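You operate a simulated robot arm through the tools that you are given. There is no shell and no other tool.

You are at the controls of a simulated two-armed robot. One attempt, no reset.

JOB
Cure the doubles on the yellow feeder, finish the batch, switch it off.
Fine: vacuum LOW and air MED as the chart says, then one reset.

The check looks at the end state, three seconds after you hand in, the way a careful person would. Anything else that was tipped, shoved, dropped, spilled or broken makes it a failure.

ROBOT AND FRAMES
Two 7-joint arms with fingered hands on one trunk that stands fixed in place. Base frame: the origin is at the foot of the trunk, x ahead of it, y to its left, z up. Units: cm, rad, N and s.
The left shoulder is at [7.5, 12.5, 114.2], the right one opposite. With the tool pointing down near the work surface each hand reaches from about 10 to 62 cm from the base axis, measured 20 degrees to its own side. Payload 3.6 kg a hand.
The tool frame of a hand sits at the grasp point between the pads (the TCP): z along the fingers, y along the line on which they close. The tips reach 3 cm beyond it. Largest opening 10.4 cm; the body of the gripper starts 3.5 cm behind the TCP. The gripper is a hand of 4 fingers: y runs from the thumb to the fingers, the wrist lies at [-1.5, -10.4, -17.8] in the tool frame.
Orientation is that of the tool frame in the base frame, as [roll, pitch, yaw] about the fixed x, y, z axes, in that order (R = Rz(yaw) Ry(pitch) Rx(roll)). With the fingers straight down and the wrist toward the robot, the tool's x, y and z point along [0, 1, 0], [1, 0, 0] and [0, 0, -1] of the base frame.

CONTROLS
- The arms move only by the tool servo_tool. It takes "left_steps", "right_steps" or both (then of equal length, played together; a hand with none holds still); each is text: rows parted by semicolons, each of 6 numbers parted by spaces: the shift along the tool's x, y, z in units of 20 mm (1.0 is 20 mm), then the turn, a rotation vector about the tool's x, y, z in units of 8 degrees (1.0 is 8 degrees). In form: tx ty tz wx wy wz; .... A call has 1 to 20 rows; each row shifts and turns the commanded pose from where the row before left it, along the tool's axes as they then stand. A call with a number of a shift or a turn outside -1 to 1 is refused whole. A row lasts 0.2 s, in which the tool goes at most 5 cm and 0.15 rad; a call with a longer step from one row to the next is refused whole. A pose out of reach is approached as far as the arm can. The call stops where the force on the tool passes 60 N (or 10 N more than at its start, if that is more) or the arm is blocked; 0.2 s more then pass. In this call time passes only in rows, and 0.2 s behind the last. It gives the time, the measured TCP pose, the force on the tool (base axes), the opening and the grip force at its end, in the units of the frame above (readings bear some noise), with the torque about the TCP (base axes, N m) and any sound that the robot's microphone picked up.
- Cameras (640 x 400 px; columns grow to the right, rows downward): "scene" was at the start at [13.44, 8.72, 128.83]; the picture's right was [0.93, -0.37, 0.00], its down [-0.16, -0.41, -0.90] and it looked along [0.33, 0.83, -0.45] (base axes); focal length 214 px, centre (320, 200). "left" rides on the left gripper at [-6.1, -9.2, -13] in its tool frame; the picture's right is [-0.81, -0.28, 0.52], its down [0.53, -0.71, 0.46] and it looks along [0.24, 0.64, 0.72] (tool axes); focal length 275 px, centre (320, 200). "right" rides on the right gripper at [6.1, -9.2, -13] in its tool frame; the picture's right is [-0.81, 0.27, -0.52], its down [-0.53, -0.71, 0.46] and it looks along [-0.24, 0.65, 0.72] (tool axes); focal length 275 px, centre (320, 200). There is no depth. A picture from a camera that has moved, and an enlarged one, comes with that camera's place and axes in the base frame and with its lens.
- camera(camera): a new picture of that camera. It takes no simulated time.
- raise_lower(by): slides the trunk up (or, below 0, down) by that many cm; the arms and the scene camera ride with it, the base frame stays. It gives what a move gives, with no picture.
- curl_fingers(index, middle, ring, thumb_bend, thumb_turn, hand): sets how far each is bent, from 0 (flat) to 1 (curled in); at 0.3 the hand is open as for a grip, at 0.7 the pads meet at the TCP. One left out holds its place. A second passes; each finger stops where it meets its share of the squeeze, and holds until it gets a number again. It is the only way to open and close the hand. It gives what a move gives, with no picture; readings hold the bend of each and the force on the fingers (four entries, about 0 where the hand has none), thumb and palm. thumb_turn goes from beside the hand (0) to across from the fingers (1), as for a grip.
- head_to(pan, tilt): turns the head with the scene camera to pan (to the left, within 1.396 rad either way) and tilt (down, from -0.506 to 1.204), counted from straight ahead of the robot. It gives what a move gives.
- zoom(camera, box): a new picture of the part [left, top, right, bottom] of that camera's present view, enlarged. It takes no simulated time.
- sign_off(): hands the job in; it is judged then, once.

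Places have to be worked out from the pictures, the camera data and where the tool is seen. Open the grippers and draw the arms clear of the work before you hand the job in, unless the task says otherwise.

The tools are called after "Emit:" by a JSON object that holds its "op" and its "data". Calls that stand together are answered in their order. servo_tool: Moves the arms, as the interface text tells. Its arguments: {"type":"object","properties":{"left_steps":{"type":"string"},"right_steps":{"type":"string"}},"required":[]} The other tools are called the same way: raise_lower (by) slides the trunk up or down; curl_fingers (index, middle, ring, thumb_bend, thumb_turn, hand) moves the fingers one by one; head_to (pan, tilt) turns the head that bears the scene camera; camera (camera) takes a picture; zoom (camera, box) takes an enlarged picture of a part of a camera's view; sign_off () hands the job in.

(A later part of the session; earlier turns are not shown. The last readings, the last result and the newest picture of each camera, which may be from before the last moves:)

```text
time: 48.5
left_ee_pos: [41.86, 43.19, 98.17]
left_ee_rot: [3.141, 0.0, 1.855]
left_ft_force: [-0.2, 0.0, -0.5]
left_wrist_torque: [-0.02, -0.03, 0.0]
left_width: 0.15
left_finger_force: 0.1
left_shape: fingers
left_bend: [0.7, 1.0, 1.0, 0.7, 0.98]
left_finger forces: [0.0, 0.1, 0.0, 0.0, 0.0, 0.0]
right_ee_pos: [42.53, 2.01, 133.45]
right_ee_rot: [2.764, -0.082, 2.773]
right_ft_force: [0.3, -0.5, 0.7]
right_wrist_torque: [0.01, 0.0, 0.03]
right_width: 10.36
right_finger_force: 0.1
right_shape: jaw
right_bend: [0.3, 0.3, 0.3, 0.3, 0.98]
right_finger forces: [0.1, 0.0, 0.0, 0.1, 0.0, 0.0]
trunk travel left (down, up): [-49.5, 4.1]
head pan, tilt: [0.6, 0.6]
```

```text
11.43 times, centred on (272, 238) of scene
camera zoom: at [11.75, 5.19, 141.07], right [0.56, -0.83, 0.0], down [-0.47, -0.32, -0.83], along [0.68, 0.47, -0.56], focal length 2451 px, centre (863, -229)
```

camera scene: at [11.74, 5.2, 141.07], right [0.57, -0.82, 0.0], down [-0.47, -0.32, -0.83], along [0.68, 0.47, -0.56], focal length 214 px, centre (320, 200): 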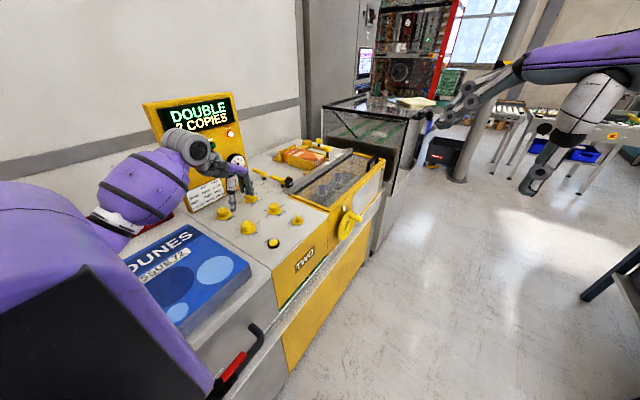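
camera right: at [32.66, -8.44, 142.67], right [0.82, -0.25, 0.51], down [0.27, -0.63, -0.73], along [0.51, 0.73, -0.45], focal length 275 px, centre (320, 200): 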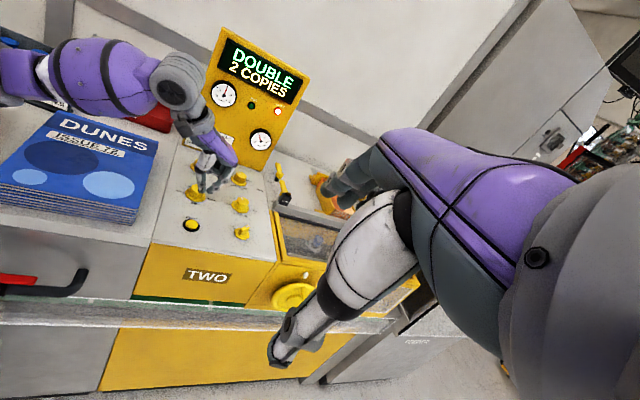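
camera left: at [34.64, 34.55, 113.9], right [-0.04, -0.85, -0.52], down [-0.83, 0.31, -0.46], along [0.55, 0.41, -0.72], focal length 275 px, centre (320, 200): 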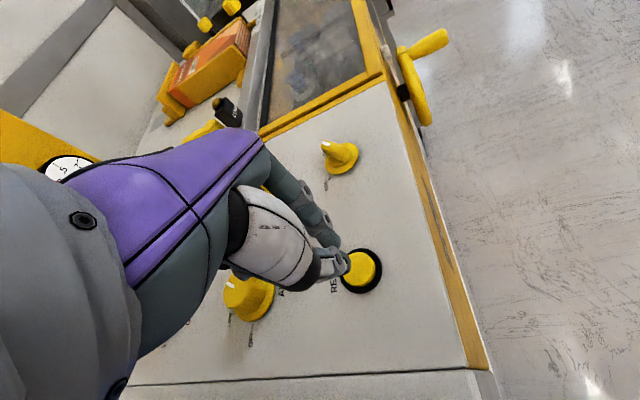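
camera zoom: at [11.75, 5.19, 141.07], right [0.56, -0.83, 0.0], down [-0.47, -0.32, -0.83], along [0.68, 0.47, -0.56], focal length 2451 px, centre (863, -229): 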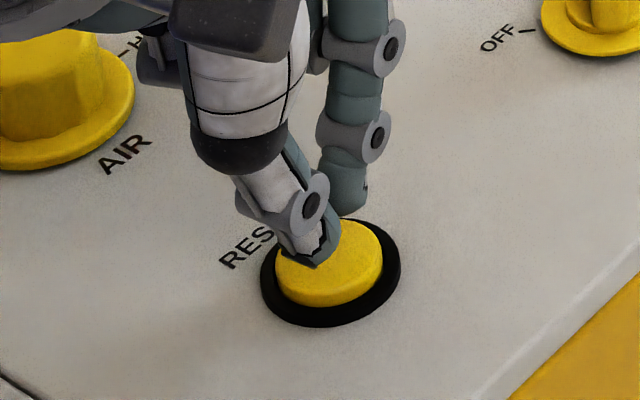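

Both tips are now over the button (thumb ≈0.7 cm above it). I press slowly: 1.0 cm down.

Emit:
{"op": "servo_tool", "data": {"left_steps": "0 0 0.1 0 0 0;0 0 0.1 0 0 0;0 0 0.1 0 0 0;0 0 0.1 0 0 0;0 0 0.1 0 0 0"}}

Emit:
{"op": "zoom", "data": {"camera": "right", "box": [160, 20, 310, 240]}}

Emit:
{"op": "zoom", "data": {"camera": "scene", "box": [255, 220, 290, 255]}}

```text
time: 49.7
left_ee_pos: [41.96, 43.05, 97.22]
left_ee_rot: [-3.141, 0.001, 1.855]
left_ft_force: [0.5, 0.2, 0.8]
left_wrist_torque: [-0.02, 0.0, 0.0]
left_width: 0.16
left_finger_force: 0.1
left_shape: fingers
left_bend: [0.7, 1.0, 1.0, 0.7, 0.98]
left_finger forces: [0.0, 0.1, 0.0, 0.1, 0.0, 0.0]
right_ee_pos: [42.57, 2.11, 133.36]
right_ee_rot: [2.765, -0.08, 2.772]
right_ft_force: [-0.2, 0.2, 0.6]
right_wrist_torque: [0.02, -0.03, -0.02]
right_width: 10.35
right_finger_force: 0.1
right_shape: jaw
right_bend: [0.3, 0.3, 0.3, 0.3, 0.98]
right_finger forces: [0.0, 0.0, 0.1, 0.1, 0.0, 0.0]
trunk travel left (down, up): [-49.5, 4.1]
head pan, tilt: [0.6, 0.6]
```

```text
1.82 times, centred on (235, 130) of right
camera zoom: at [32.65, -8.41, 142.67], right [0.82, -0.25, 0.51], down [0.27, -0.63, -0.73], along [0.51, 0.73, -0.45], focal length 500 px, centre (474, 327)
```

zoom: 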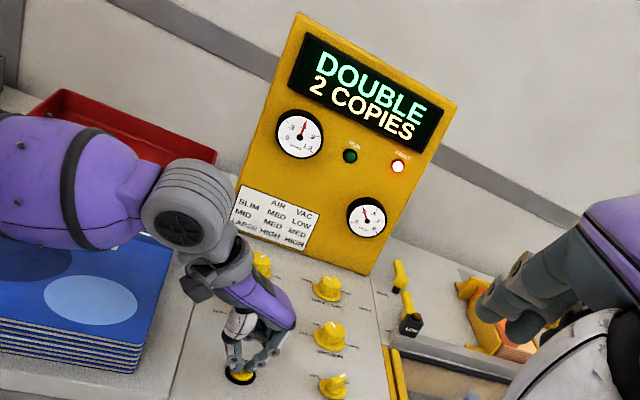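

```text
11.43 times, centred on (272, 238) of scene
camera zoom: at [11.75, 5.19, 141.07], right [0.56, -0.83, 0.0], down [-0.47, -0.32, -0.83], along [0.68, 0.47, -0.56], focal length 2451 px, centre (863, -229)
```

zoom: 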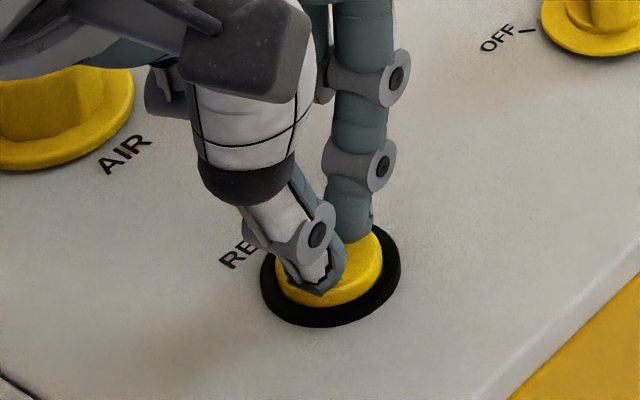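

No contact force yet. I look closely at where the thumb tip is relative to the button edge.

Emit:
{"op": "zoom", "data": {"camera": "right", "box": [172, 192, 212, 232]}}

Emit:
{"op": "zoom", "data": {"camera": "left", "box": [300, 210, 380, 290]}}

```text
10.00 times, centred on (192, 212) of right
camera zoom: at [32.65, -8.41, 142.67], right [0.82, -0.25, 0.51], down [0.27, -0.63, -0.73], along [0.51, 0.73, -0.45], focal length 2753 px, centre (1600, 80)
```

zoom: 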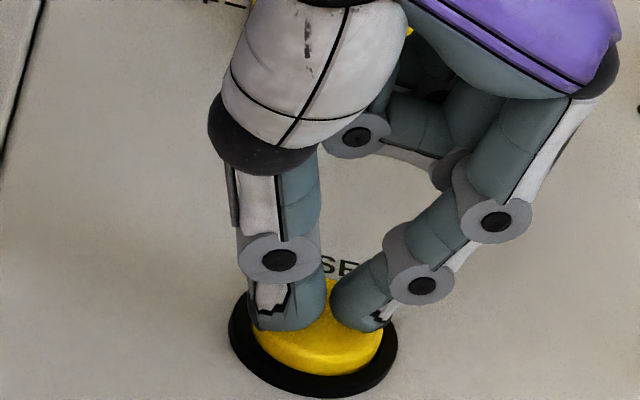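

```text
5.00 times, centred on (340, 250) of left
camera zoom: at [34.84, 34.59, 110.15], right [-0.04, -0.85, -0.52], down [-0.83, 0.31, -0.46], along [0.55, 0.41, -0.72], focal length 1376 px, centre (220, -50)
```

zoom: 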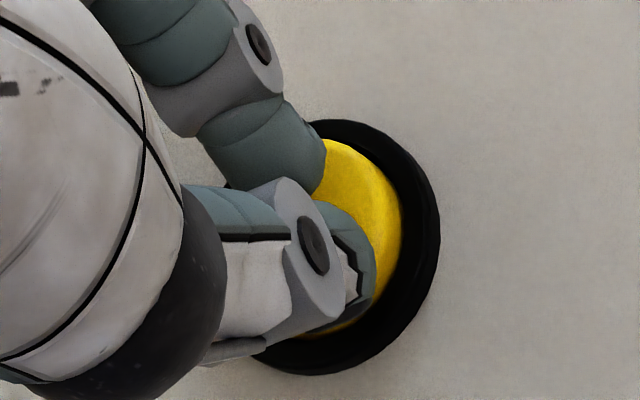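

Both tips are right at the button surface. I press further, 0.6 cm in small steps.

Emit:
{"op": "servo_tool", "data": {"left_steps": "0 0 0.1 0 0 0;0 0 0.1 0 0 0;0 0 0.1 0 0 0"}}

Emit:
{"op": "zoom", "data": {"camera": "right", "box": [160, 20, 310, 240]}}

Emit:
{"op": "zoom", "data": {"camera": "right", "box": [172, 192, 212, 232]}}

```text
time: 50.5
left_ee_pos: [41.96, 43.04, 96.6]
left_ee_rot: [3.141, -0.002, 1.854]
left_ft_force: [0.8, -1.5, 4.3]
left_wrist_torque: [-0.05, -0.08, 0.01]
left_width: 0.13
left_finger_force: 2.3
left_shape: fingers
left_bend: [0.7, 1.0, 1.0, 0.7, 0.98]
left_finger forces: [3.1, 0.0, 0.1, 0.0, 1.3, 0.1]
right_ee_pos: [42.39, 2.23, 133.49]
right_ee_rot: [2.763, -0.082, 2.774]
right_ft_force: [0.3, 0.1, 0.3]
right_wrist_torque: [0.01, -0.01, 0.0]
right_width: 10.37
right_finger_force: 0.0
right_shape: jaw
right_bend: [0.3, 0.3, 0.3, 0.3, 0.98]
right_finger forces: [0.0, 0.0, 0.1, 0.0, 0.0, 0.0]
trunk travel left (down, up): [-49.5, 4.1]
head pan, tilt: [0.6, 0.6]
heard: click
```

```text
1.82 times, centred on (235, 130) of right
camera zoom: at [32.62, -8.45, 142.69], right [0.82, -0.25, 0.51], down [0.27, -0.63, -0.73], along [0.51, 0.73, -0.45], focal length 500 px, centre (474, 327)
```

zoom: 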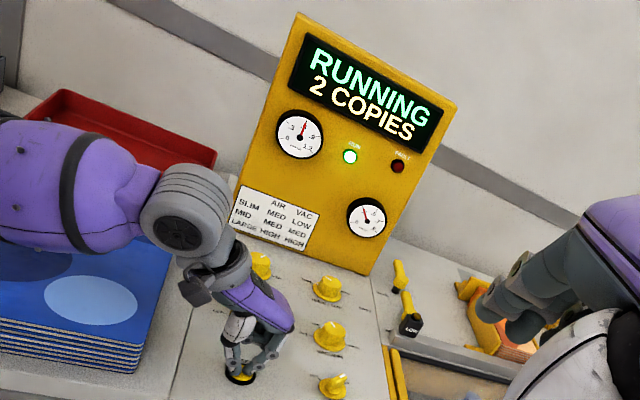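

```text
10.00 times, centred on (192, 212) of right
camera zoom: at [32.62, -8.45, 142.69], right [0.82, -0.25, 0.51], down [0.27, -0.63, -0.73], along [0.51, 0.73, -0.45], focal length 2753 px, centre (1600, 80)
```

zoom: 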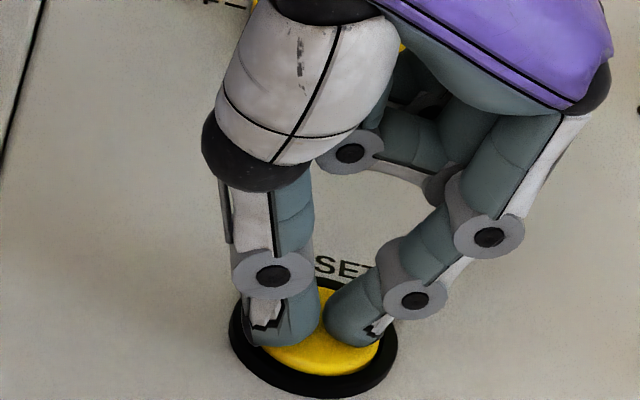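

A click was heard and the display now reads RUNNING with the green lamp lit. I lift straight off the button so it's pressed only once.

Emit:
{"op": "servo_tool", "data": {"left_steps": "0 0 -0.6 0 0 0;0 0 -0.9 0 0 0;0 0 -0.9 0 0 0;0 0 -0.9 0 0 0;0 0 -0.9 0 0 0;0 0 -0.8 0 0 0"}}

Emit:
{"op": "camera", "data": {"camera": "right"}}

Emit:
{"op": "zoom", "data": {"camera": "right", "box": [190, 20, 310, 170]}}

```text
time: 51.9
left_ee_pos: [41.88, 43.19, 106.73]
left_ee_rot: [3.141, 0.001, 1.856]
left_ft_force: [-0.3, 0.0, -0.7]
left_wrist_torque: [0.02, 0.01, -0.01]
left_width: 0.12
left_finger_force: 0.0
left_shape: fingers
left_bend: [0.7, 1.0, 1.0, 0.7, 0.98]
left_finger forces: [0.0, 0.0, 0.1, 0.0, 0.0, 0.0]
right_ee_pos: [42.54, 2.11, 133.54]
right_ee_rot: [2.764, -0.08, 2.772]
right_ft_force: [0.0, -0.3, -0.4]
right_wrist_torque: [-0.01, -0.04, -0.01]
right_width: 10.38
right_finger_force: 0.0
right_shape: jaw
right_bend: [0.3, 0.3, 0.3, 0.3, 0.98]
right_finger forces: [0.1, 0.0, 0.0, 0.1, 0.0, 0.1]
trunk travel left (down, up): [-49.5, 4.1]
head pan, tilt: [0.6, 0.6]
```

```text
taken
camera right: at [32.65, -8.43, 142.67], right [0.82, -0.25, 0.51], down [0.27, -0.63, -0.73], along [0.51, 0.73, -0.45], focal length 275 px, centre (320, 200)
```

right: 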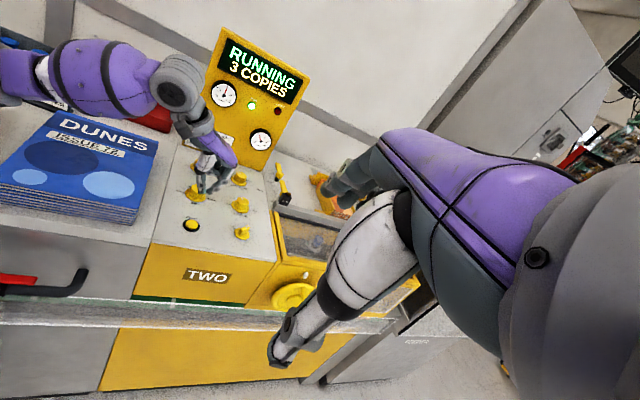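

```text
2.67 times, centred on (250, 95) of right
camera zoom: at [32.65, -8.43, 142.67], right [0.82, -0.25, 0.51], down [0.27, -0.63, -0.73], along [0.51, 0.73, -0.45], focal length 734 px, centre (507, 480)
```

zoom: 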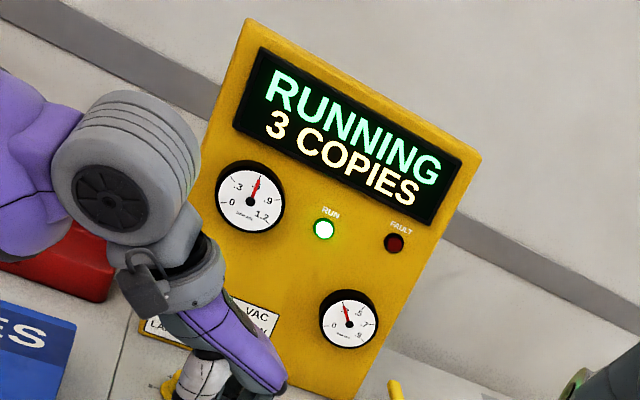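

The batch is running (3 copies counted). While it runs I reshape the hand into a single pushing finger: index straight, the rest curled.

Emit:
{"op": "curl_fingers", "data": {"hand": "left", "index": 0.3, "middle": 1.0, "ring": 1.0, "thumb_bend": 0.75}}

Emit:
{"op": "camera", "data": {"camera": "left"}}

Emit:
{"op": "zoom", "data": {"camera": "right", "box": [150, 20, 310, 240]}}

Emit:
{"op": "zoom", "data": {"camera": "scene", "box": [230, 150, 330, 250]}}

```text
time: 52.9
left_ee_pos: [41.87, 42.99, 106.72]
left_ee_rot: [3.14, 0.0, 1.855]
left_ft_force: [-0.4, 0.2, -0.2]
left_wrist_torque: [-0.01, 0.0, -0.02]
left_width: 4.29
left_finger_force: 0.1
left_shape: fingers
left_bend: [0.3, 1.0, 1.0, 0.75, 0.98]
left_finger forces: [0.0, 0.1, 0.1, 0.1, 0.1, 0.1]
right_ee_pos: [42.38, 2.06, 133.5]
right_ee_rot: [2.765, -0.081, 2.772]
right_ft_force: [0.6, -0.8, -0.7]
right_wrist_torque: [0.01, -0.03, 0.02]
right_width: 10.39
right_finger_force: 0.2
right_shape: jaw
right_bend: [0.3, 0.3, 0.3, 0.3, 0.98]
right_finger forces: [0.0, 0.1, 0.0, 0.1, 0.0, 0.0]
trunk travel left (down, up): [-49.5, 4.1]
head pan, tilt: [0.6, 0.6]
```

```text
taken
camera left: at [34.8, 34.63, 119.7], right [-0.04, -0.85, -0.52], down [-0.83, 0.31, -0.46], along [0.55, 0.41, -0.72], focal length 275 px, centre (320, 200)
```

left: 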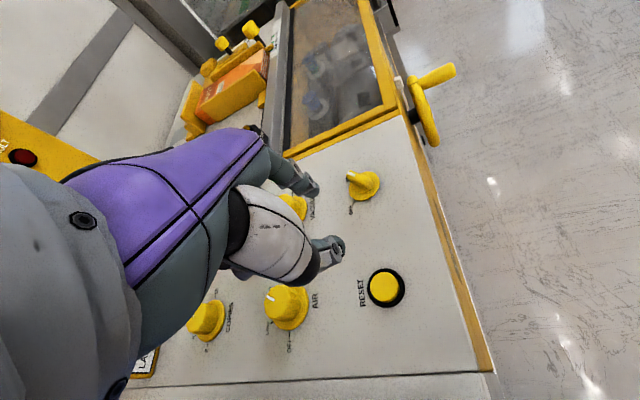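

```text
1.82 times, centred on (230, 130) of right
camera zoom: at [32.65, -8.42, 142.67], right [0.82, -0.25, 0.51], down [0.27, -0.63, -0.73], along [0.51, 0.73, -0.45], focal length 500 px, centre (484, 327)
```

zoom: 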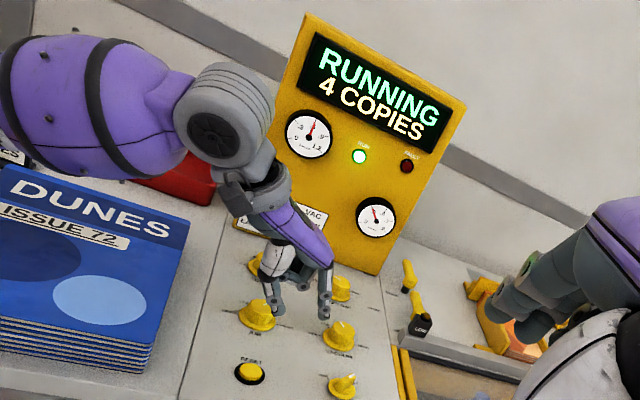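

```text
4.00 times, centred on (280, 200) of scene
camera zoom: at [11.75, 5.19, 141.07], right [0.56, -0.83, 0.0], down [-0.47, -0.32, -0.83], along [0.68, 0.47, -0.56], focal length 858 px, centre (480, 200)
```

zoom: 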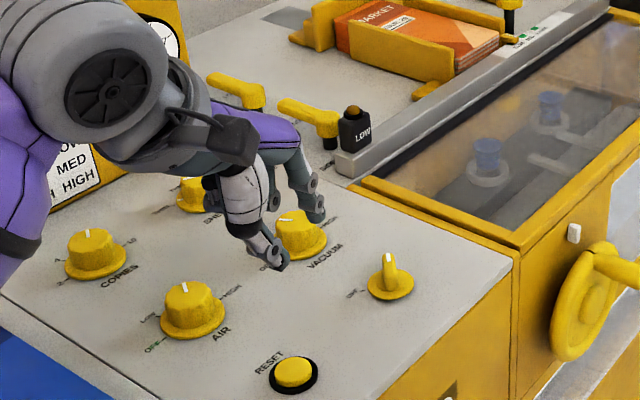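

4 copies now. I zoom to locate the index fingertip.

Emit:
{"op": "zoom", "data": {"camera": "left", "box": [280, 140, 400, 260]}}

Emit:
{"op": "zoom", "data": {"camera": "right", "box": [190, 150, 270, 230]}}

Emit:
{"op": "zoom", "data": {"camera": "scene", "box": [255, 170, 315, 230]}}

```text
3.33 times, centred on (340, 200) of left
camera zoom: at [34.8, 34.63, 119.7], right [-0.04, -0.85, -0.52], down [-0.83, 0.31, -0.46], along [0.55, 0.41, -0.72], focal length 918 px, centre (253, 200)
```

zoom: 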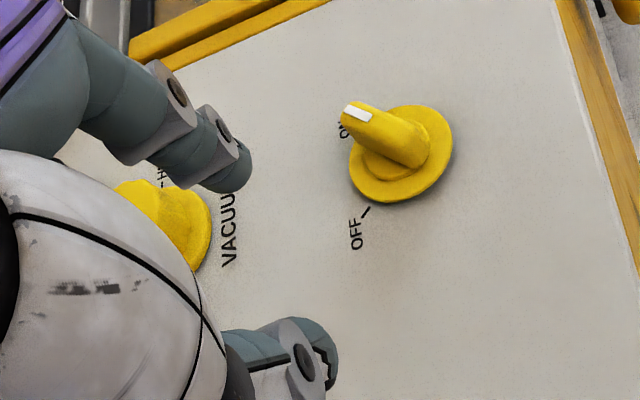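

```text
5.00 times, centred on (230, 190) of right
camera zoom: at [32.65, -8.42, 142.67], right [0.82, -0.25, 0.51], down [0.27, -0.63, -0.73], along [0.51, 0.73, -0.45], focal length 1376 px, centre (770, 250)
```

zoom: 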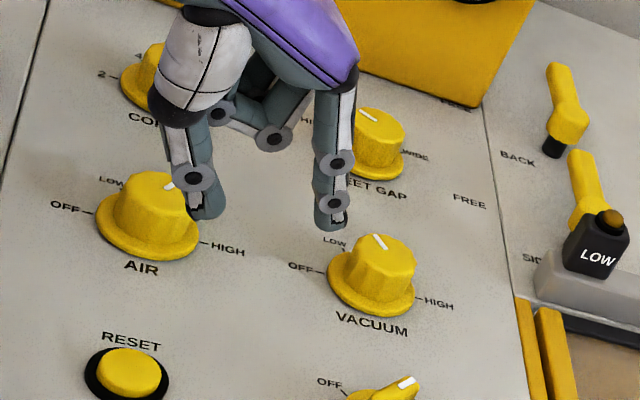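

```text
6.67 times, centred on (285, 200) of scene
camera zoom: at [11.75, 5.19, 141.07], right [0.56, -0.83, 0.0], down [-0.47, -0.32, -0.83], along [0.68, 0.47, -0.56], focal length 1430 px, centre (553, 200)
```

zoom: 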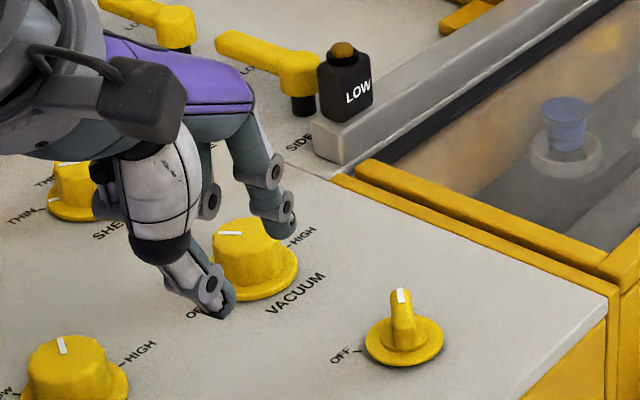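

Index tip triangulates to ≈[48.5,44.9,103.1], i.e. 6.8 cm along tool y and ≈3.5 cm below the TCP. I move at height to hover beside the switch (C≈[53.8,42.9]) and watch the copy count.

Emit:
{"op": "servo_tool", "data": {"left_steps": "-0.484 0.668 0 0 0 0;-0.484 0.668 0 0 0 0;-0.484 0.668 0 0 0 0;-0.484 0.668 0 0 0 0;-0.484 0.668 0 0 0 0"}}

Emit:
{"op": "camera", "data": {"camera": "left"}}

Emit:
{"op": "zoom", "data": {"camera": "right", "box": [150, 20, 310, 260]}}

Emit:
{"op": "zoom", "data": {"camera": "scene", "box": [255, 170, 335, 250]}}

```text
time: 54.1
left_ee_pos: [49.77, 40.33, 106.65]
left_ee_rot: [3.141, 0.001, 1.855]
left_ft_force: [0.2, 0.1, 0.0]
left_wrist_torque: [0.03, 0.02, 0.03]
left_width: 4.25
left_finger_force: 0.0
left_shape: fingers
left_bend: [0.3, 1.0, 1.0, 0.75, 0.98]
left_finger forces: [0.0, 0.0, 0.0, 0.0, 0.1, 0.1]
right_ee_pos: [42.51, 2.07, 133.43]
right_ee_rot: [2.763, -0.08, 2.772]
right_ft_force: [0.8, -0.6, 0.5]
right_wrist_torque: [-0.04, 0.0, 0.01]
right_width: 10.33
right_finger_force: 0.1
right_shape: jaw
right_bend: [0.3, 0.3, 0.3, 0.3, 0.98]
right_finger forces: [0.0, 0.1, 0.0, 0.0, 0.0, 0.0]
trunk travel left (down, up): [-49.5, 4.1]
head pan, tilt: [0.6, 0.6]
```

```text
taken
camera left: at [42.64, 31.9, 119.56], right [-0.04, -0.85, -0.52], down [-0.83, 0.31, -0.45], along [0.55, 0.41, -0.72], focal length 275 px, centre (320, 200)
```

left: 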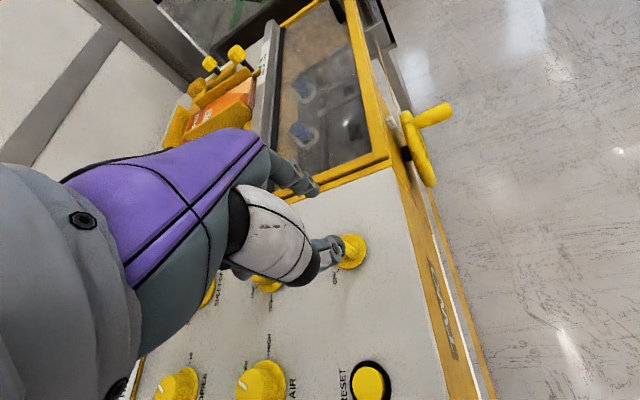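

```text
1.67 times, centred on (230, 140) of right
camera zoom: at [32.7, -8.43, 142.65], right [0.82, -0.25, 0.51], down [0.26, -0.63, -0.73], along [0.51, 0.73, -0.45], focal length 459 px, centre (470, 300)
```

zoom: 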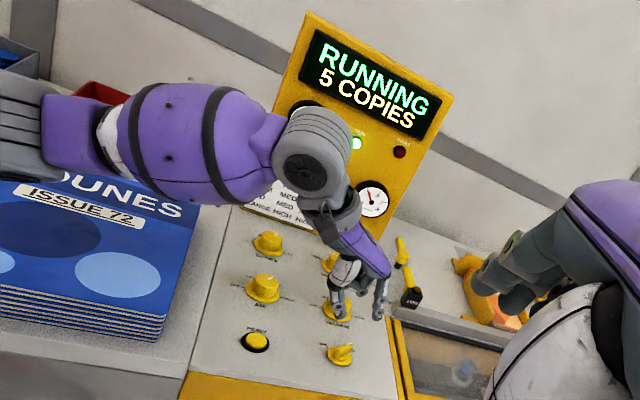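

```text
5.00 times, centred on (295, 210) of scene
camera zoom: at [11.8, 5.18, 141.07], right [0.56, -0.83, 0.0], down [-0.47, -0.32, -0.82], along [0.68, 0.47, -0.57], focal length 1072 px, centre (445, 150)
```

zoom: 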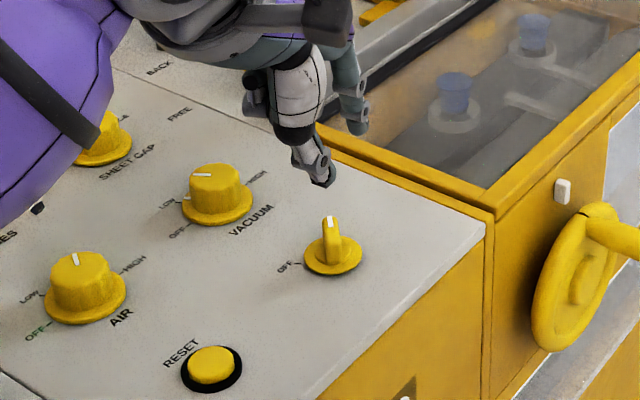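

5 copies. I lower partway while waiting (tip to z≈98.7, still above the handle top), staying to its right.

Emit:
{"op": "servo_tool", "data": {"left_steps": "0 0 0.5 0 0 0;0 0 0.5 0 0 0;0 0 0.5 0 0 0;0 0 0.4 0 0 0"}}

Emit:
{"op": "zoom", "data": {"camera": "left", "box": [270, 130, 390, 290]}}

Emit:
{"op": "zoom", "data": {"camera": "right", "box": [150, 20, 310, 260]}}

Emit:
{"op": "zoom", "data": {"camera": "scene", "box": [275, 190, 325, 240]}}

Emit:
{"op": "zoom", "data": {"camera": "right", "box": [220, 190, 260, 240]}}

```text
time: 55.1
left_ee_pos: [49.77, 40.36, 102.75]
left_ee_rot: [-3.141, 0.001, 1.857]
left_ft_force: [-0.4, 0.4, -0.3]
left_wrist_torque: [-0.02, 0.0, 0.02]
left_width: 4.28
left_finger_force: 0.1
left_shape: fingers
left_bend: [0.3, 1.0, 1.0, 0.75, 0.98]
left_finger forces: [0.0, 0.0, 0.1, 0.0, 0.1, 0.1]
right_ee_pos: [42.54, 2.1, 133.41]
right_ee_rot: [2.763, -0.081, 2.772]
right_ft_force: [-0.4, 0.9, -0.1]
right_wrist_torque: [0.0, 0.03, 0.01]
right_width: 10.36
right_finger_force: 0.1
right_shape: jaw
right_bend: [0.3, 0.3, 0.3, 0.3, 0.98]
right_finger forces: [0.0, 0.0, 0.0, 0.1, 0.0, 0.1]
trunk travel left (down, up): [-49.5, 4.1]
head pan, tilt: [0.6, 0.6]
```

```text
2.50 times, centred on (330, 210) of left
camera zoom: at [42.71, 31.83, 115.75], right [-0.04, -0.85, -0.52], down [-0.83, 0.31, -0.46], along [0.55, 0.41, -0.72], focal length 688 px, centre (295, 175)
```

zoom: 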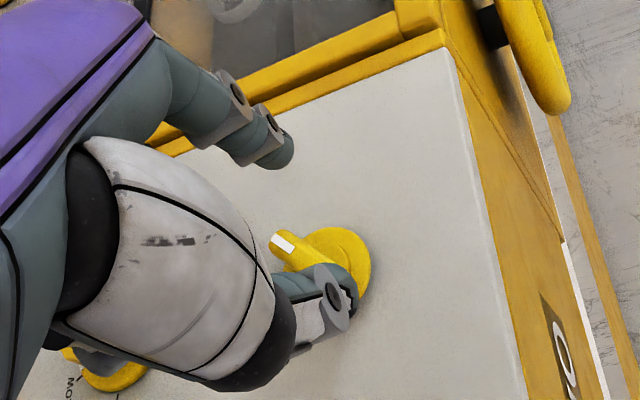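

```text
1.67 times, centred on (230, 140) of right
camera zoom: at [32.66, -8.41, 142.67], right [0.82, -0.25, 0.51], down [0.27, -0.63, -0.73], along [0.51, 0.73, -0.45], focal length 459 px, centre (470, 300)
```

zoom: 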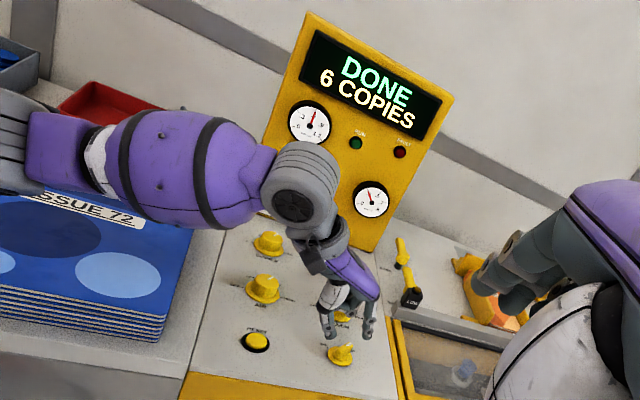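

```text
8.00 times, centred on (300, 215) of scene
camera zoom: at [11.76, 5.19, 141.07], right [0.56, -0.83, 0.0], down [-0.47, -0.32, -0.83], along [0.68, 0.47, -0.56], focal length 1716 px, centre (480, 80)
```

zoom: 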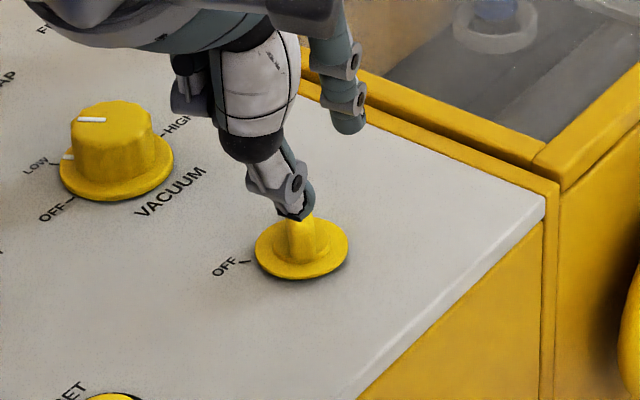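

```text
8.00 times, centred on (240, 215) of right
camera zoom: at [32.66, -8.41, 142.67], right [0.82, -0.25, 0.51], down [0.27, -0.63, -0.73], along [0.51, 0.73, -0.45], focal length 2202 px, centre (960, 80)
```

zoom: 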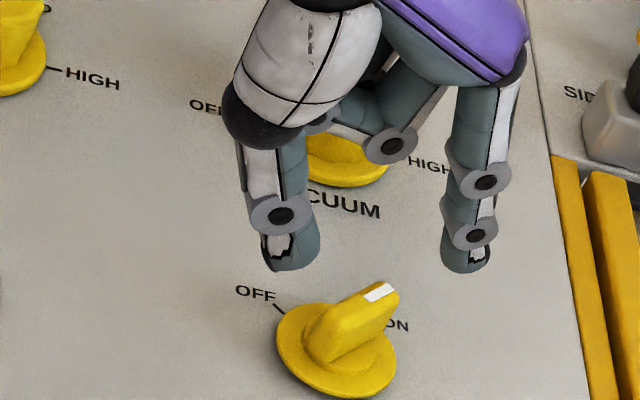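

DONE with 6 COPIES. Relative to the switch centre the index tip is ≈(+2.2,−0.6) cm, clear of the handle on its clockwise side. I lower the tip beside the handle to z≈95.7.

Emit:
{"op": "servo_tool", "data": {"left_steps": "0 0 0.4 0 0 0;0 0 0.5 0 0 0;0 0 0.5 0 0 0;0 0 0.3 0 0 0"}}

Emit:
{"op": "zoom", "data": {"camera": "left", "box": [270, 130, 390, 290]}}

Emit:
{"op": "zoom", "data": {"camera": "scene", "box": [275, 190, 325, 240]}}

Emit:
{"op": "zoom", "data": {"camera": "right", "box": [220, 190, 260, 240]}}

```text
time: 56.1
left_ee_pos: [49.78, 40.21, 99.45]
left_ee_rot: [-3.141, 0.0, 1.856]
left_ft_force: [-0.1, -0.9, 0.2]
left_wrist_torque: [-0.02, -0.02, 0.02]
left_width: 4.28
left_finger_force: 0.1
left_shape: fingers
left_bend: [0.3, 1.0, 1.0, 0.75, 0.98]
left_finger forces: [0.0, 0.1, 0.0, 0.0, 0.0, 0.0]
right_ee_pos: [42.52, 2.11, 133.47]
right_ee_rot: [2.764, -0.082, 2.773]
right_ft_force: [0.1, -0.1, -0.6]
right_wrist_torque: [0.0, 0.0, 0.01]
right_width: 10.38
right_finger_force: 0.0
right_shape: jaw
right_bend: [0.3, 0.3, 0.3, 0.3, 0.98]
right_finger forces: [0.1, 0.1, 0.0, 0.0, 0.0, 0.1]
trunk travel left (down, up): [-49.5, 4.1]
head pan, tilt: [0.6, 0.6]
```

```text
2.50 times, centred on (330, 210) of left
camera zoom: at [42.61, 31.85, 112.46], right [-0.04, -0.86, -0.52], down [-0.83, 0.31, -0.46], along [0.55, 0.41, -0.72], focal length 688 px, centre (295, 175)
```

zoom: 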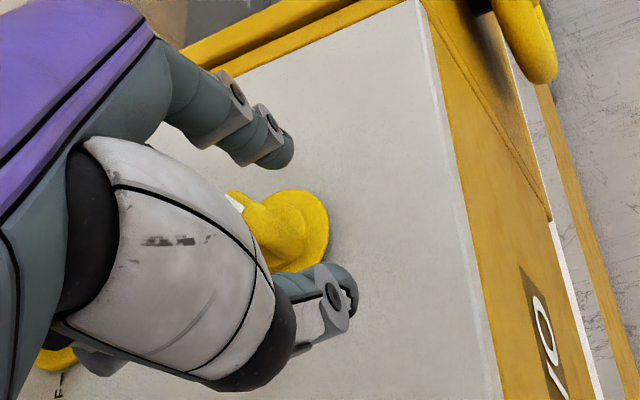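

```text
8.00 times, centred on (300, 215) of scene
camera zoom: at [11.75, 5.19, 141.07], right [0.56, -0.83, 0.0], down [-0.47, -0.32, -0.83], along [0.68, 0.47, -0.56], focal length 1716 px, centre (480, 80)
```

zoom: 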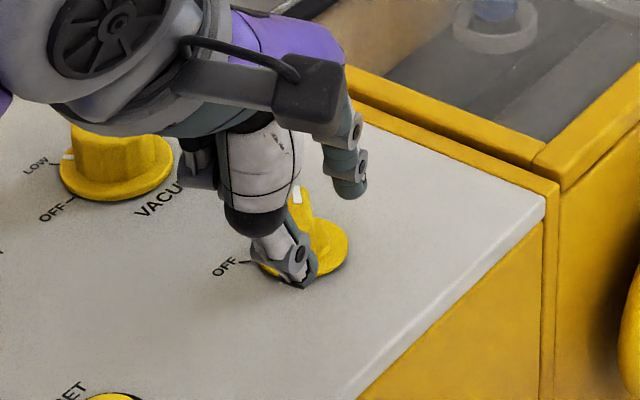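

```text
8.00 times, centred on (240, 215) of right
camera zoom: at [32.65, -8.41, 142.67], right [0.82, -0.25, 0.51], down [0.27, -0.63, -0.73], along [0.51, 0.73, -0.45], focal length 2202 px, centre (960, 80)
```

zoom: 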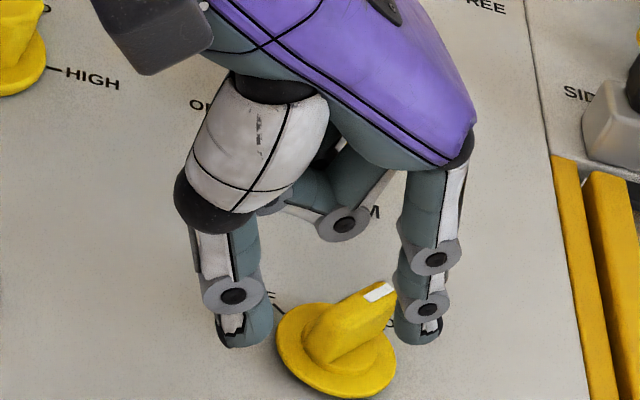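

The index finger stands just right of the handle's pointer end, no contact yet. I push it around counter-clockwise along an arc, first half.

Emit:
{"op": "servo_tool", "data": {"left_steps": "0.137 -0.056 0 0 0 0;0.137 -0.056 0 0 0 0;0.198 0.029 0 0 0 0;0.198 0.029 0 0 0 0;0.186 -0.055 0 0 0 0;0.186 -0.055 0 0 0 0"}}

Emit:
{"op": "zoom", "data": {"camera": "scene", "box": [275, 190, 325, 240]}}

Emit:
{"op": "zoom", "data": {"camera": "right", "box": [220, 190, 260, 240]}}

Emit:
{"op": "zoom", "data": {"camera": "left", "box": [270, 130, 390, 290]}}

```text
time: 57.5
left_ee_pos: [48.8, 42.28, 99.44]
left_ee_rot: [-3.14, 0.001, 1.857]
left_ft_force: [-0.5, 0.0, 0.4]
left_wrist_torque: [0.03, 0.04, 0.02]
left_width: 4.3
left_finger_force: 0.0
left_shape: fingers
left_bend: [0.3, 1.0, 1.0, 0.75, 0.98]
left_finger forces: [0.1, 0.1, 0.0, 0.0, 0.0, 0.0]
right_ee_pos: [42.5, 2.09, 133.56]
right_ee_rot: [2.764, -0.083, 2.776]
right_ft_force: [0.7, 0.3, -0.5]
right_wrist_torque: [0.03, -0.01, 0.02]
right_width: 10.38
right_finger_force: 0.1
right_shape: jaw
right_bend: [0.3, 0.3, 0.3, 0.3, 0.98]
right_finger forces: [0.1, 0.0, 0.0, 0.0, 0.0, 0.0]
trunk travel left (down, up): [-49.5, 4.1]
head pan, tilt: [0.6, 0.6]
```

```text
8.00 times, centred on (300, 215) of scene
camera zoom: at [11.75, 5.19, 141.07], right [0.56, -0.83, 0.0], down [-0.47, -0.32, -0.83], along [0.68, 0.47, -0.56], focal length 1716 px, centre (480, 80)
```

zoom: 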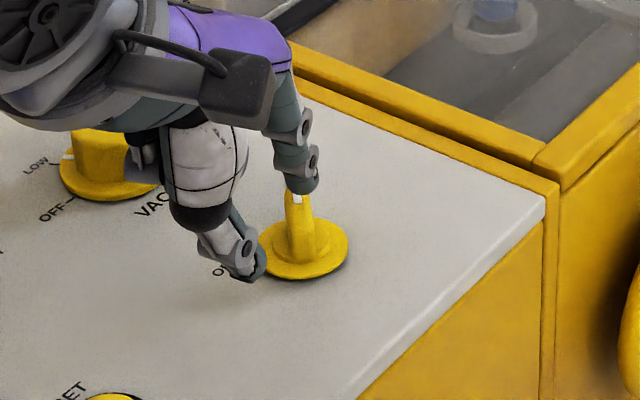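

```text
8.00 times, centred on (240, 215) of right
camera zoom: at [32.65, -8.41, 142.67], right [0.82, -0.25, 0.51], down [0.27, -0.63, -0.73], along [0.51, 0.73, -0.45], focal length 2202 px, centre (960, 80)
```

zoom: 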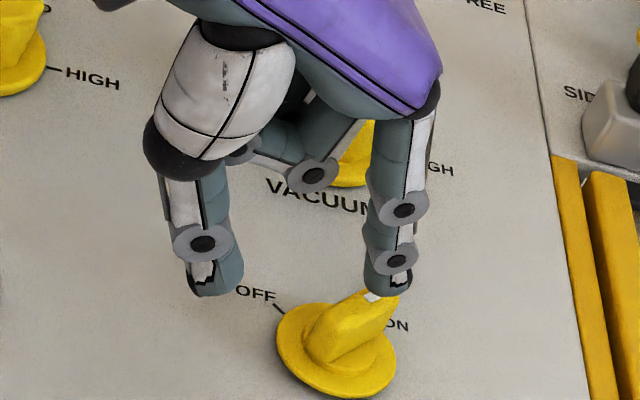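

```text
2.50 times, centred on (330, 210) of left
camera zoom: at [41.73, 33.72, 112.44], right [-0.04, -0.86, -0.52], down [-0.83, 0.31, -0.46], along [0.55, 0.41, -0.72], focal length 688 px, centre (295, 175)
```

zoom: 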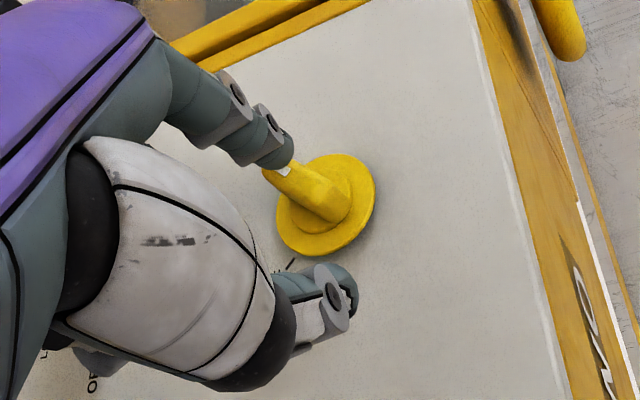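

No force and the handle didn't move: the fingertip passed just over the handle (tip is only ≈2.8 cm below the TCP). I raise slightly, go back to the clockwise side near the pointer end, and lower deeper (TCP z≈98.1).

Emit:
{"op": "servo_tool", "data": {"left_steps": "0 0 -0.4 0 0 0;-0.37 0.375 0 0 0 0;-0.37 0.375 0 0 0 0;0 0 0.4 0 0 0;0 0 0.35 0 0 0;0 0 0.3 0 0 0"}}

Emit:
{"op": "zoom", "data": {"camera": "scene", "box": [275, 190, 325, 240]}}

Emit:
{"op": "zoom", "data": {"camera": "right", "box": [220, 190, 260, 240]}}

Emit:
{"op": "zoom", "data": {"camera": "left", "box": [270, 130, 390, 290]}}

```text
time: 58.9
left_ee_pos: [50.67, 41.39, 98.01]
left_ee_rot: [3.141, 0.001, 1.856]
left_ft_force: [0.2, 0.7, 0.4]
left_wrist_torque: [0.0, 0.0, -0.05]
left_width: 4.26
left_finger_force: 0.0
left_shape: fingers
left_bend: [0.3, 1.0, 1.0, 0.75, 0.98]
left_finger forces: [0.1, 0.0, 0.1, 0.0, 0.0, 0.1]
right_ee_pos: [42.45, 2.15, 133.54]
right_ee_rot: [2.764, -0.081, 2.772]
right_ft_force: [0.8, 0.4, -0.6]
right_wrist_torque: [0.01, -0.03, -0.01]
right_width: 10.39
right_finger_force: 0.0
right_shape: jaw
right_bend: [0.3, 0.3, 0.3, 0.3, 0.98]
right_finger forces: [0.0, 0.0, 0.0, 0.1, 0.0, 0.0]
trunk travel left (down, up): [-49.5, 4.1]
head pan, tilt: [0.6, 0.6]
```

```text
8.00 times, centred on (300, 215) of scene
camera zoom: at [11.75, 5.2, 141.07], right [0.56, -0.83, 0.0], down [-0.47, -0.32, -0.83], along [0.68, 0.47, -0.56], focal length 1716 px, centre (480, 80)
```

zoom: 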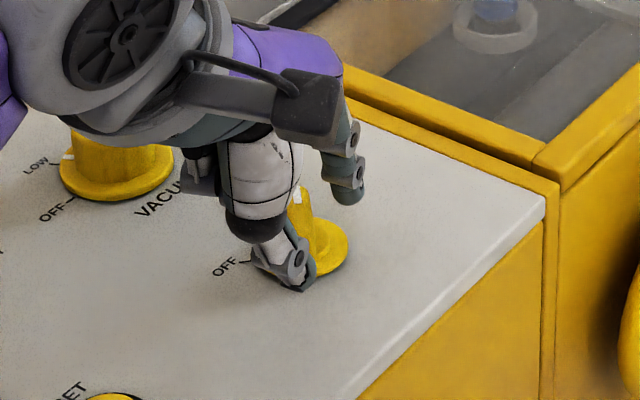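

```text
8.00 times, centred on (240, 215) of right
camera zoom: at [32.65, -8.41, 142.67], right [0.82, -0.25, 0.51], down [0.27, -0.63, -0.73], along [0.51, 0.73, -0.45], focal length 2202 px, centre (960, 80)
```

zoom: 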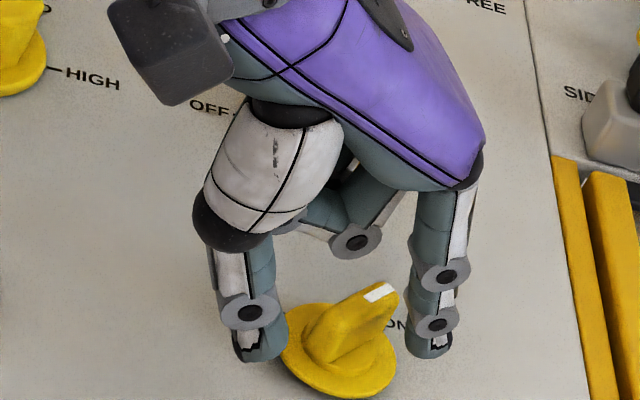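

```text
2.50 times, centred on (330, 210) of left
camera zoom: at [43.6, 32.83, 111.04], right [-0.04, -0.85, -0.52], down [-0.83, 0.31, -0.46], along [0.55, 0.41, -0.72], focal length 688 px, centre (295, 175)
```

zoom: 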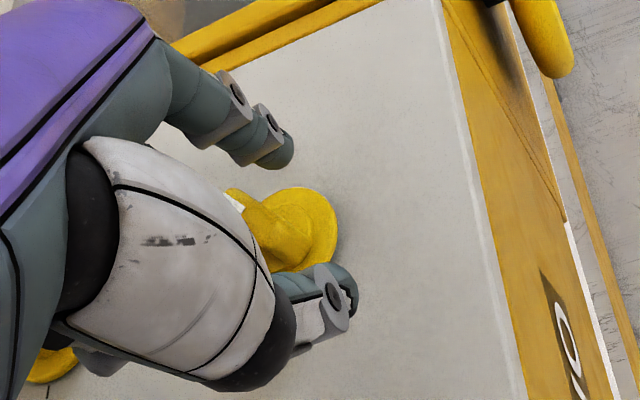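

Now the fingertip is lower, at handle height, right of the pointer end. I push along the arc again.

Emit:
{"op": "servo_tool", "data": {"left_steps": "0.175 -0.098 0 0 0 0;0.175 -0.098 0 0 0 0;0.198 0.029 0 0 0 0;0.198 0.029 0 0 0 0"}}

Emit:
{"op": "zoom", "data": {"camera": "scene", "box": [275, 190, 325, 240]}}

Emit:
{"op": "zoom", "data": {"camera": "right", "box": [220, 190, 260, 240]}}

Emit:
{"op": "zoom", "data": {"camera": "left", "box": [270, 130, 390, 290]}}

```text
time: 59.9
left_ee_pos: [50.0, 42.63, 98.13]
left_ee_rot: [3.141, -0.001, 1.854]
left_ft_force: [1.4, -3.3, 0.1]
left_wrist_torque: [-0.11, -0.03, -0.17]
left_width: 4.26
left_finger_force: 1.1
left_shape: fingers
left_bend: [0.3, 1.0, 1.0, 0.75, 0.98]
left_finger forces: [2.4, 0.1, 0.0, 0.1, 0.0, 0.0]
right_ee_pos: [42.5, 2.1, 133.49]
right_ee_rot: [2.765, -0.081, 2.773]
right_ft_force: [0.6, 0.1, -1.2]
right_wrist_torque: [0.01, 0.04, 0.02]
right_width: 10.4
right_finger_force: 0.0
right_shape: jaw
right_bend: [0.3, 0.3, 0.3, 0.3, 0.98]
right_finger forces: [0.0, 0.0, 0.0, 0.1, 0.0, 0.0]
trunk travel left (down, up): [-49.5, 4.1]
head pan, tilt: [0.6, 0.6]
```

```text
8.00 times, centred on (300, 215) of scene
camera zoom: at [11.76, 5.14, 141.08], right [0.56, -0.83, 0.0], down [-0.47, -0.32, -0.83], along [0.68, 0.47, -0.56], focal length 1716 px, centre (480, 80)
```

zoom: 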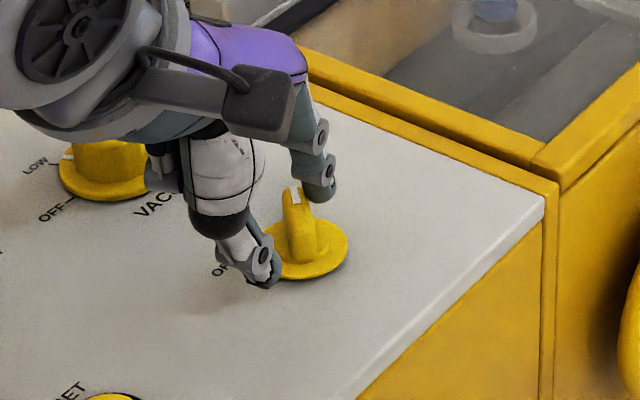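

```text
8.00 times, centred on (240, 215) of right
camera zoom: at [32.66, -8.46, 142.67], right [0.82, -0.25, 0.51], down [0.27, -0.63, -0.73], along [0.51, 0.73, -0.45], focal length 2202 px, centre (960, 80)
```

zoom: 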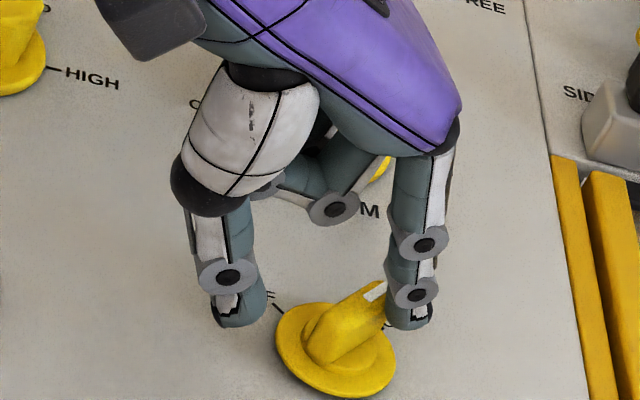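

```text
2.50 times, centred on (330, 210) of left
camera zoom: at [42.96, 34.06, 111.08], right [-0.04, -0.86, -0.52], down [-0.83, 0.31, -0.46], along [0.55, 0.41, -0.72], focal length 688 px, centre (295, 175)
```

zoom: 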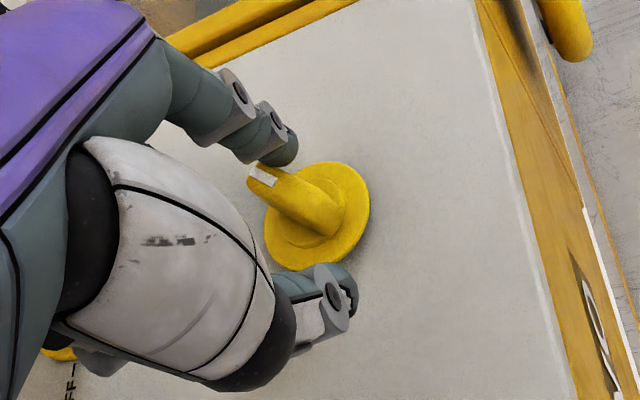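

Contact: the handle started to turn (≈3.5 N). I continue along the arc.

Emit:
{"op": "servo_tool", "data": {"left_steps": "0.186 -0.055 0 0 0 0;0.186 -0.055 0 0 0 0;0.147 -0.127 0 0 0 0;0.147 -0.127 0 0 0 0"}}

Emit:
{"op": "zoom", "data": {"camera": "scene", "box": [275, 190, 325, 240]}}

Emit:
{"op": "zoom", "data": {"camera": "right", "box": [220, 190, 260, 240]}}

Emit:
{"op": "zoom", "data": {"camera": "left", "box": [270, 130, 390, 290]}}

```text
time: 60.9
left_ee_pos: [48.95, 43.76, 98.03]
left_ee_rot: [3.141, 0.0, 1.856]
left_ft_force: [0.4, 0.2, 0.2]
left_wrist_torque: [0.01, -0.08, 0.03]
left_width: 4.41
left_finger_force: 0.3
left_shape: fingers
left_bend: [0.3, 1.0, 1.0, 0.75, 0.98]
left_finger forces: [0.5, 0.0, 0.0, 0.0, 0.1, 0.0]
right_ee_pos: [42.5, 2.06, 133.54]
right_ee_rot: [2.765, -0.081, 2.771]
right_ft_force: [-0.4, -0.7, 0.2]
right_wrist_torque: [0.0, 0.02, -0.04]
right_width: 10.38
right_finger_force: 0.1
right_shape: jaw
right_bend: [0.3, 0.3, 0.3, 0.3, 0.98]
right_finger forces: [0.0, 0.0, 0.1, 0.0, 0.0, 0.1]
trunk travel left (down, up): [-49.5, 4.1]
head pan, tilt: [0.6, 0.6]
```

```text
8.00 times, centred on (300, 215) of scene
camera zoom: at [11.74, 5.21, 141.07], right [0.56, -0.83, 0.0], down [-0.47, -0.32, -0.83], along [0.68, 0.47, -0.56], focal length 1716 px, centre (480, 80)
```

zoom: 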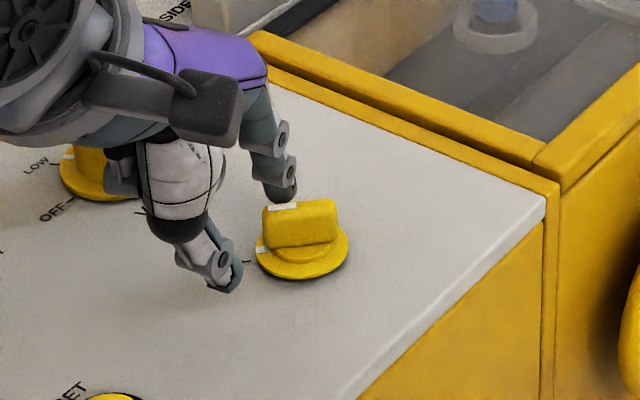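

```text
8.00 times, centred on (240, 215) of right
camera zoom: at [32.64, -8.4, 142.67], right [0.82, -0.25, 0.51], down [0.27, -0.63, -0.73], along [0.51, 0.73, -0.45], focal length 2202 px, centre (960, 80)
```

zoom: 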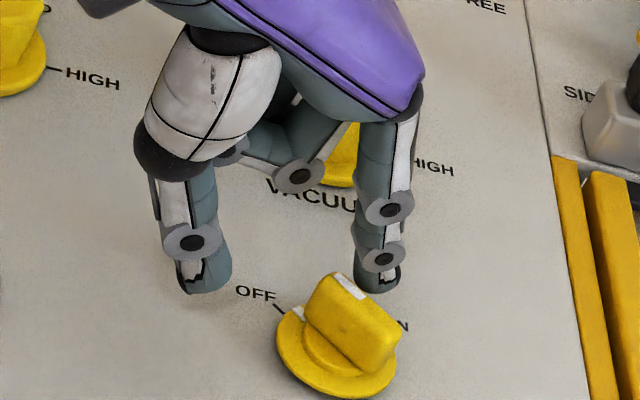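

```text
2.50 times, centred on (330, 210) of left
camera zoom: at [41.91, 35.21, 111.07], right [-0.04, -0.86, -0.52], down [-0.83, 0.31, -0.46], along [0.55, 0.41, -0.72], focal length 688 px, centre (295, 175)
```

zoom: 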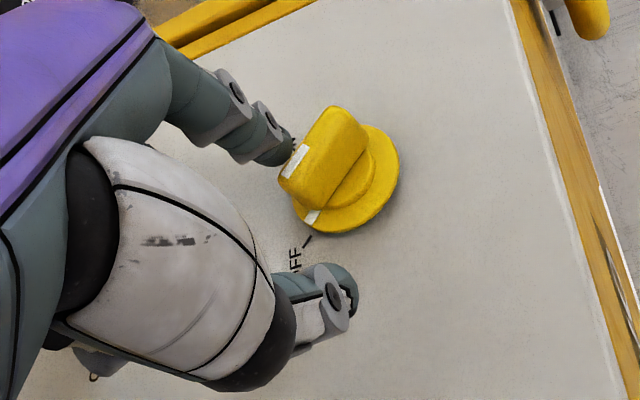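

The handle swung round to point at OFF. I check the display and the mark alignment.

Emit:
{"op": "zoom", "data": {"camera": "right", "box": [150, 20, 310, 260]}}

Emit:
{"op": "zoom", "data": {"camera": "left", "box": [310, 160, 370, 240]}}

Emit:
{"op": "zoom", "data": {"camera": "right", "box": [228, 205, 258, 235]}}

```text
1.67 times, centred on (230, 140) of right
camera zoom: at [32.64, -8.4, 142.67], right [0.82, -0.25, 0.51], down [0.27, -0.63, -0.73], along [0.51, 0.73, -0.45], focal length 459 px, centre (470, 300)
```

zoom: 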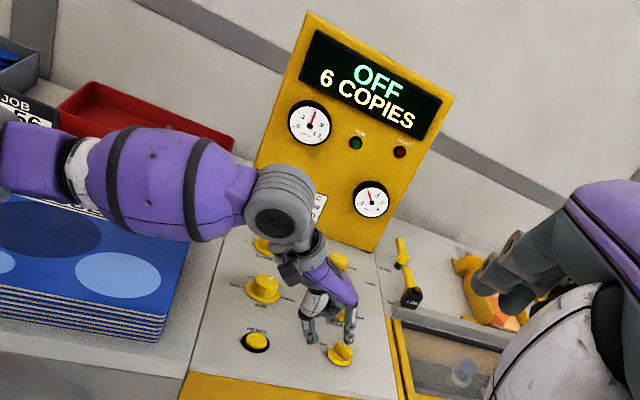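

```text
5.00 times, centred on (340, 200) of left
camera zoom: at [41.91, 35.21, 111.07], right [-0.04, -0.86, -0.52], down [-0.83, 0.31, -0.46], along [0.55, 0.41, -0.72], focal length 1376 px, centre (220, 200)
```

zoom: 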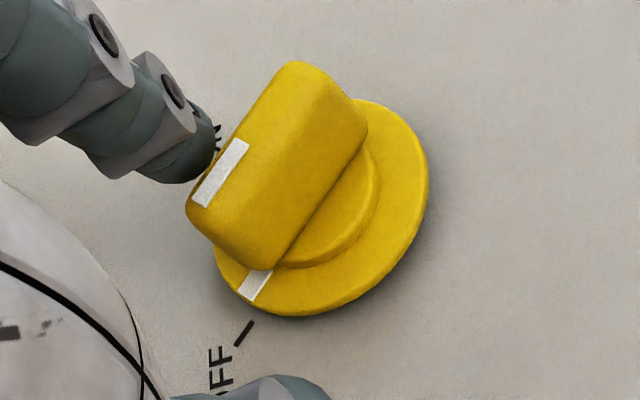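

```text
13.33 times, centred on (243, 220) of right
camera zoom: at [32.64, -8.4, 142.67], right [0.82, -0.25, 0.51], down [0.27, -0.63, -0.73], along [0.51, 0.73, -0.45], focal length 3670 px, centre (1347, -67)
```

zoom: 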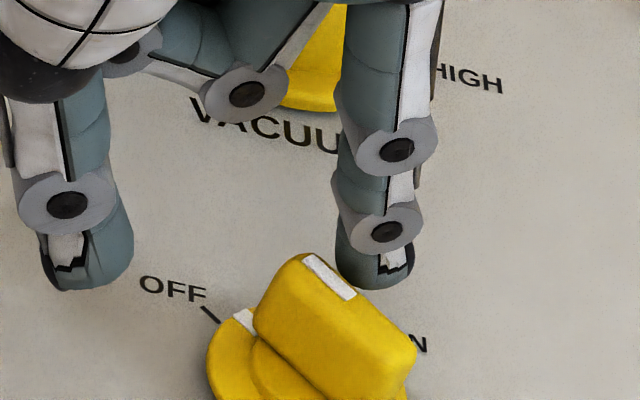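

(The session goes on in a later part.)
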